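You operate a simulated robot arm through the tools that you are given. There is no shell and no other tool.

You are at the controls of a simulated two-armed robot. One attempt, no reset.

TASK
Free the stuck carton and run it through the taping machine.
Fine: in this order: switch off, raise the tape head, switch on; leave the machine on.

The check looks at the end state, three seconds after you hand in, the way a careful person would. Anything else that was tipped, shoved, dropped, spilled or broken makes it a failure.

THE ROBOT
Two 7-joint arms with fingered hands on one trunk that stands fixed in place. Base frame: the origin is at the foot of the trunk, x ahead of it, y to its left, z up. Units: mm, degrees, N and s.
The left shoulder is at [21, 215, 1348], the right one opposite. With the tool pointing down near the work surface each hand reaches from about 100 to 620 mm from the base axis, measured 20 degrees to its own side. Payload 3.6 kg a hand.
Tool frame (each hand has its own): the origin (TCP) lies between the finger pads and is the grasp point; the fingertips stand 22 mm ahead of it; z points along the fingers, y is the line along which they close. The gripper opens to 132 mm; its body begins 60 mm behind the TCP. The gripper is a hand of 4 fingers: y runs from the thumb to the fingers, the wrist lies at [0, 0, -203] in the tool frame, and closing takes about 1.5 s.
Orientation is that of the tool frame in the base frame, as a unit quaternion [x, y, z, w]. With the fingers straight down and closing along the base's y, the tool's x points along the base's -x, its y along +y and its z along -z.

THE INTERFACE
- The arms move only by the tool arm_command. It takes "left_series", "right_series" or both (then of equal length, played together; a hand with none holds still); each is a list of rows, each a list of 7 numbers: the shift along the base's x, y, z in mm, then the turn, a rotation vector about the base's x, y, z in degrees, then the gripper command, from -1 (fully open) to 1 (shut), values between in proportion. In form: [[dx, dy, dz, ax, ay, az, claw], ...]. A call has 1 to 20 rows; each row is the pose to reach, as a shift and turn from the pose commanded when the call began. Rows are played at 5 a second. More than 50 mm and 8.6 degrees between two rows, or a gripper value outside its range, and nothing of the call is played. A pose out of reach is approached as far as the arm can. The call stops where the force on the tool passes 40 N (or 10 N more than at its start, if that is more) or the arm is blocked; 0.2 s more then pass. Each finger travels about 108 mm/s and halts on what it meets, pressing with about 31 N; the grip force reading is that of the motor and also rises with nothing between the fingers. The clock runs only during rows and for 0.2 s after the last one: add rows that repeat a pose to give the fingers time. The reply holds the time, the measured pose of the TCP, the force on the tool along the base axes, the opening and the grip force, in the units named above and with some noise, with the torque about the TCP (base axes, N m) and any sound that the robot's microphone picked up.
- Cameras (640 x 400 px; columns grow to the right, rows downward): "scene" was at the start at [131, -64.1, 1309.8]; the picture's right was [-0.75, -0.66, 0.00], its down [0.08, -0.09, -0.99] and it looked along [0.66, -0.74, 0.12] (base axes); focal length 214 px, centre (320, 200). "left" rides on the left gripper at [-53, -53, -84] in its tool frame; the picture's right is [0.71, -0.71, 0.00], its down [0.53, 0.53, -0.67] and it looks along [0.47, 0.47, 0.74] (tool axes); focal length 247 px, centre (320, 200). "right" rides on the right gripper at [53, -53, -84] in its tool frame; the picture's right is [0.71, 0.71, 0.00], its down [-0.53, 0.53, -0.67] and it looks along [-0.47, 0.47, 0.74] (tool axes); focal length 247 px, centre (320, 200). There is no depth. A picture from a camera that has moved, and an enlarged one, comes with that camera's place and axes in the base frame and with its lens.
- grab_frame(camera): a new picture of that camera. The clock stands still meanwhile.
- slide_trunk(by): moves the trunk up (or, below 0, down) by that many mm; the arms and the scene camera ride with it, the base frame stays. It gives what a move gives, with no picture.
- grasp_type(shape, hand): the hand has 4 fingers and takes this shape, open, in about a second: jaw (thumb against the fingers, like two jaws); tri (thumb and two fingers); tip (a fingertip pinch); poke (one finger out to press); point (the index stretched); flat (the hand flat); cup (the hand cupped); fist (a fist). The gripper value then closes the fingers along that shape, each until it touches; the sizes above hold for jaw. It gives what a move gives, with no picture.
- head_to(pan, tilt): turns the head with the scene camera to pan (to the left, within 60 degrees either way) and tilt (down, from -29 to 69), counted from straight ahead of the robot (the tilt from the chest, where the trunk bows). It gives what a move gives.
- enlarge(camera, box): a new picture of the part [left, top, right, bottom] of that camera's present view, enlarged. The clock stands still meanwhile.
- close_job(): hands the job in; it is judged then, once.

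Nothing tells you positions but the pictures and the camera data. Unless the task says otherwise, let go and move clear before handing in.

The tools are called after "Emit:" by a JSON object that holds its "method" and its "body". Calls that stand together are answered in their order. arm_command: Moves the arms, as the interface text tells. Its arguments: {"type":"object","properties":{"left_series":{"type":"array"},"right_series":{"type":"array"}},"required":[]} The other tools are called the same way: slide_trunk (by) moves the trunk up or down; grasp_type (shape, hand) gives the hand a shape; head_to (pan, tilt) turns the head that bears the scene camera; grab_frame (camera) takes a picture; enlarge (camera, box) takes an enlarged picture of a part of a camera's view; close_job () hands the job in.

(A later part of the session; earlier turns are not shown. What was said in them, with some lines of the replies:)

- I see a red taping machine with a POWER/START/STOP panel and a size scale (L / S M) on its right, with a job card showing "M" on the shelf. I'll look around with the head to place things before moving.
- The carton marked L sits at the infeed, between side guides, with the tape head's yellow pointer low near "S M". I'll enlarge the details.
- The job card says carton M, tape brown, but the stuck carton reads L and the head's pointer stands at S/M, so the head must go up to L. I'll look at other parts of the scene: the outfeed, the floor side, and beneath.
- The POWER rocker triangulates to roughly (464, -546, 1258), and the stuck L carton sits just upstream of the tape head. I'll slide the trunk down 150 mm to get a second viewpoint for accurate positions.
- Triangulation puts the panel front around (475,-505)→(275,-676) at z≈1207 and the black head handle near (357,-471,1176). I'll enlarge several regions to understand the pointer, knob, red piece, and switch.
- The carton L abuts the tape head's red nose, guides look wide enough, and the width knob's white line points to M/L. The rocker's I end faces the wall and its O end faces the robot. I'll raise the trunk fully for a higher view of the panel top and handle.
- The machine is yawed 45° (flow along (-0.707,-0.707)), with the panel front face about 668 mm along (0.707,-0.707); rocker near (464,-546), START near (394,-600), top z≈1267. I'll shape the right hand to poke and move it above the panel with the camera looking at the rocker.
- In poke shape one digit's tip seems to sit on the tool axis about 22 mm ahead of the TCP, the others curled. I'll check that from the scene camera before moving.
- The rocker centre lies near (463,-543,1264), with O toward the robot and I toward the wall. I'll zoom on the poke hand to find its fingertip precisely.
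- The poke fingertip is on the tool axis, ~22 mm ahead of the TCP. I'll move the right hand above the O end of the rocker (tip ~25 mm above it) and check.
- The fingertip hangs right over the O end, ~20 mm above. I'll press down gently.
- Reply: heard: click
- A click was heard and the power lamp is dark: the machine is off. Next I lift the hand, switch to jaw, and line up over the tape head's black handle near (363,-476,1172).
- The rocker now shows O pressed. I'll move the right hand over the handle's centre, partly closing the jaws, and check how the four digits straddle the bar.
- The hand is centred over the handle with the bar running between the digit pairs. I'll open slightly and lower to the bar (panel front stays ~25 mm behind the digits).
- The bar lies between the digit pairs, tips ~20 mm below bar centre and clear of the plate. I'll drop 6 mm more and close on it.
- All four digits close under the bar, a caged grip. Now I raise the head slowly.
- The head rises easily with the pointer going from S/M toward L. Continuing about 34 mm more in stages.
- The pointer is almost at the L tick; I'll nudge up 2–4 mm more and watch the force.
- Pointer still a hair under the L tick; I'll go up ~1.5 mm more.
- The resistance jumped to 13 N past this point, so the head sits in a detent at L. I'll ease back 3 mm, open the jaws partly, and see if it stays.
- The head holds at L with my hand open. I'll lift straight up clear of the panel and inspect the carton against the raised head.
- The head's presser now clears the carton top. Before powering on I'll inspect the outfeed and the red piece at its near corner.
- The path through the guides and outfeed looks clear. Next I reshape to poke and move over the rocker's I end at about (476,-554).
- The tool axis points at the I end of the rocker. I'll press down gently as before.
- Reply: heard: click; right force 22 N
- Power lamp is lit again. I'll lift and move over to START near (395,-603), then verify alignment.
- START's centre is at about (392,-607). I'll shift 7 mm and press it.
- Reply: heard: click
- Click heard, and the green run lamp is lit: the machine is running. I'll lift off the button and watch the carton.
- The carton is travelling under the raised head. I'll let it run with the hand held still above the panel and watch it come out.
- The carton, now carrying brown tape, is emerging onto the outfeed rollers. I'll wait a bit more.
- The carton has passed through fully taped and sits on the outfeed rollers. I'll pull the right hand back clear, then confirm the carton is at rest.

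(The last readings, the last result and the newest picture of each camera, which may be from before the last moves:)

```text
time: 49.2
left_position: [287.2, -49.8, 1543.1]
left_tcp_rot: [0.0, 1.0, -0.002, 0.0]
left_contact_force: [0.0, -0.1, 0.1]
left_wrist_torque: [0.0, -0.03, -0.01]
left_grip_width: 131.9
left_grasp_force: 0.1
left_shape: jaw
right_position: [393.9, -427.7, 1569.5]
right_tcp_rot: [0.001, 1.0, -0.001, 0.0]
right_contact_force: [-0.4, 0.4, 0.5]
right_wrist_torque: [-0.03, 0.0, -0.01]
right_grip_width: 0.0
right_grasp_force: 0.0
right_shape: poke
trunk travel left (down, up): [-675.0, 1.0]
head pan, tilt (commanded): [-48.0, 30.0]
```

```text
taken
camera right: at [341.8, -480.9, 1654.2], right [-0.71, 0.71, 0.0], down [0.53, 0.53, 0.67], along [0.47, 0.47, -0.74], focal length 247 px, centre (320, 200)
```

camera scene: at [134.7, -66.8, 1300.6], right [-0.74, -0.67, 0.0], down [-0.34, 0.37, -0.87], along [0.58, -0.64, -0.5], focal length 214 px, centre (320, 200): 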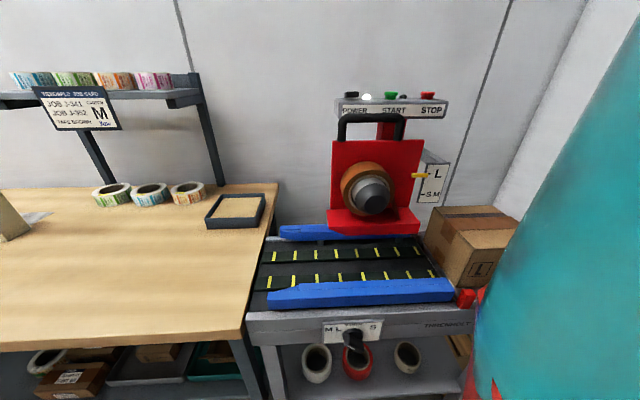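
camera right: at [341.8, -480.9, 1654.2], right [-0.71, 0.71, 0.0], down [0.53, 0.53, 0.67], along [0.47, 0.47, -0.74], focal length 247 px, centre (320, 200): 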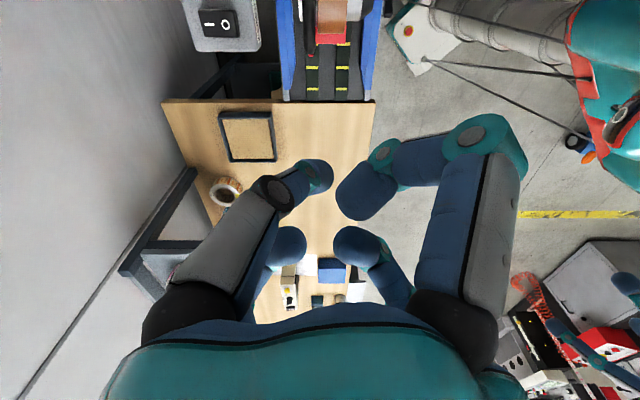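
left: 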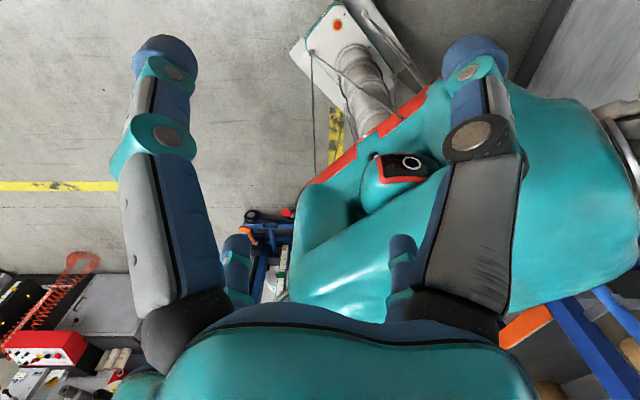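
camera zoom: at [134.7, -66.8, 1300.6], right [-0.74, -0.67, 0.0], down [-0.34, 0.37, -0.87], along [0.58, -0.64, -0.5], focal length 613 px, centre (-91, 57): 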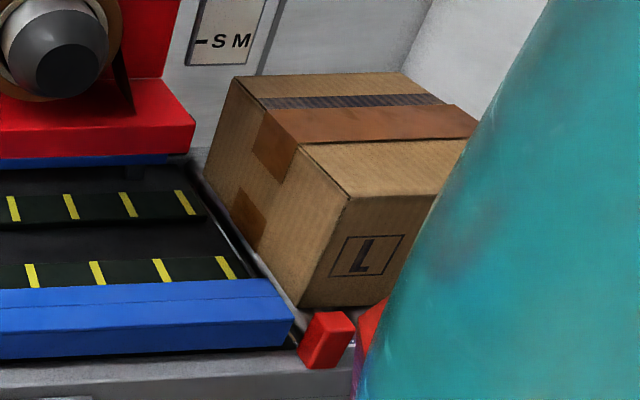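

The carton rests taped on the outfeed, unmoved since the last look, and the run lamp has gone out by itself. I'll confirm the power lamp, pointer and surroundings before handing in.

Emit:
{"method": "enlarge", "body": {"camera": "scene", "box": [320, 80, 480, 220]}}

Emit:
{"method": "head_to", "body": {"pan": -30, "tilt": 40}}

Emit:
{"method": "grab_frame", "body": {"camera": "scene"}}

```text
2.86 times, centred on (400, 150) of scene
camera zoom: at [134.7, -66.8, 1300.6], right [-0.74, -0.67, 0.0], down [-0.34, 0.37, -0.87], along [0.58, -0.64, -0.5], focal length 613 px, centre (91, 343)
```

zoom: 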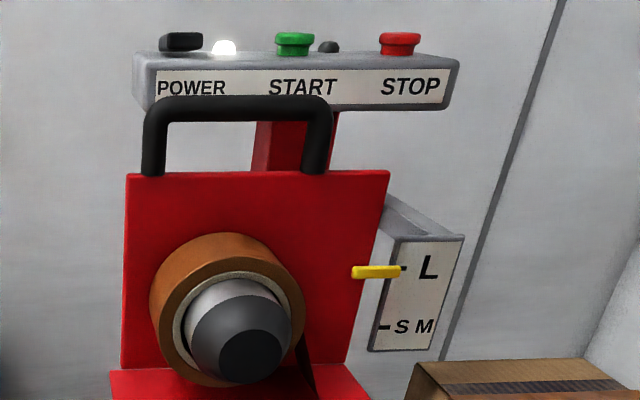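

```text
time: 50.0
left_position: [286.5, -50.5, 1542.0]
left_tcp_rot: [0.0, 1.0, -0.001, -0.001]
left_contact_force: [-0.7, -0.4, -1.0]
left_wrist_torque: [0.0, 0.02, 0.01]
left_grip_width: 132.0
left_grasp_force: 0.0
left_shape: jaw
right_position: [394.1, -429.1, 1568.1]
right_tcp_rot: [0.0, 1.0, 0.0, 0.001]
right_contact_force: [-0.1, -0.2, -0.1]
right_wrist_torque: [-0.01, -0.01, -0.02]
right_grip_width: 0.0
right_grasp_force: 0.0
right_shape: poke
trunk travel left (down, up): [-675.0, 1.0]
head pan, tilt (commanded): [-30.0, 40.0]
```

```text
taken
camera scene: at [147.2, -42.5, 1285.3], right [-0.5, -0.87, 0.0], down [-0.56, 0.32, -0.77], along [0.66, -0.38, -0.64], focal length 214 px, centre (320, 200)
```

scene: 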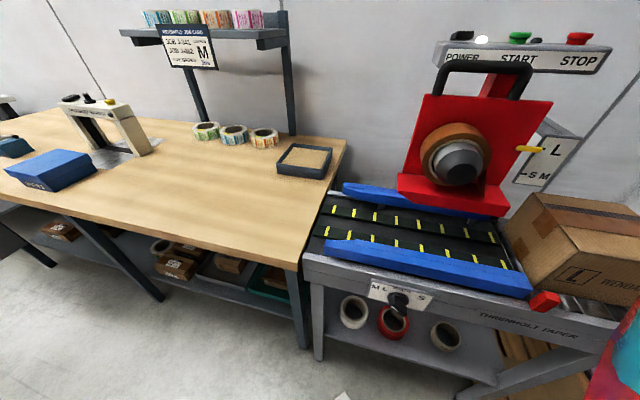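

The power lamp is lit, the tape head sits at L, the taped carton rests on the outfeed, and nothing else has moved. My hands are clear, so I'm handing the job in.

Emit:
{"method": "close_job", "body": {}}

```text
The job is handed in.
```

The stuck carton went through the taping machine and now rests on the outfeed rollers, taped in brown over the top and the trailing end.

- **Order:** I switched the power off, raised the tape head from the S/M mark to L, then switched the power back on. The head held at L when I let go.
- **Run:** I pressed START and the carton passed under the head without catching. The green run lamp then went out by itself, and I did not press STOP.
- **End state:** The power lamp is lit, so the machine is on. Both hands are clear, and I saw nothing else moved in the last pictures.

The job card on the shelf calls for carton M, but the stuck carton is marked L. I set the head for the carton that was in the machine. The width knob already pointed at M/L, so I left it alone.
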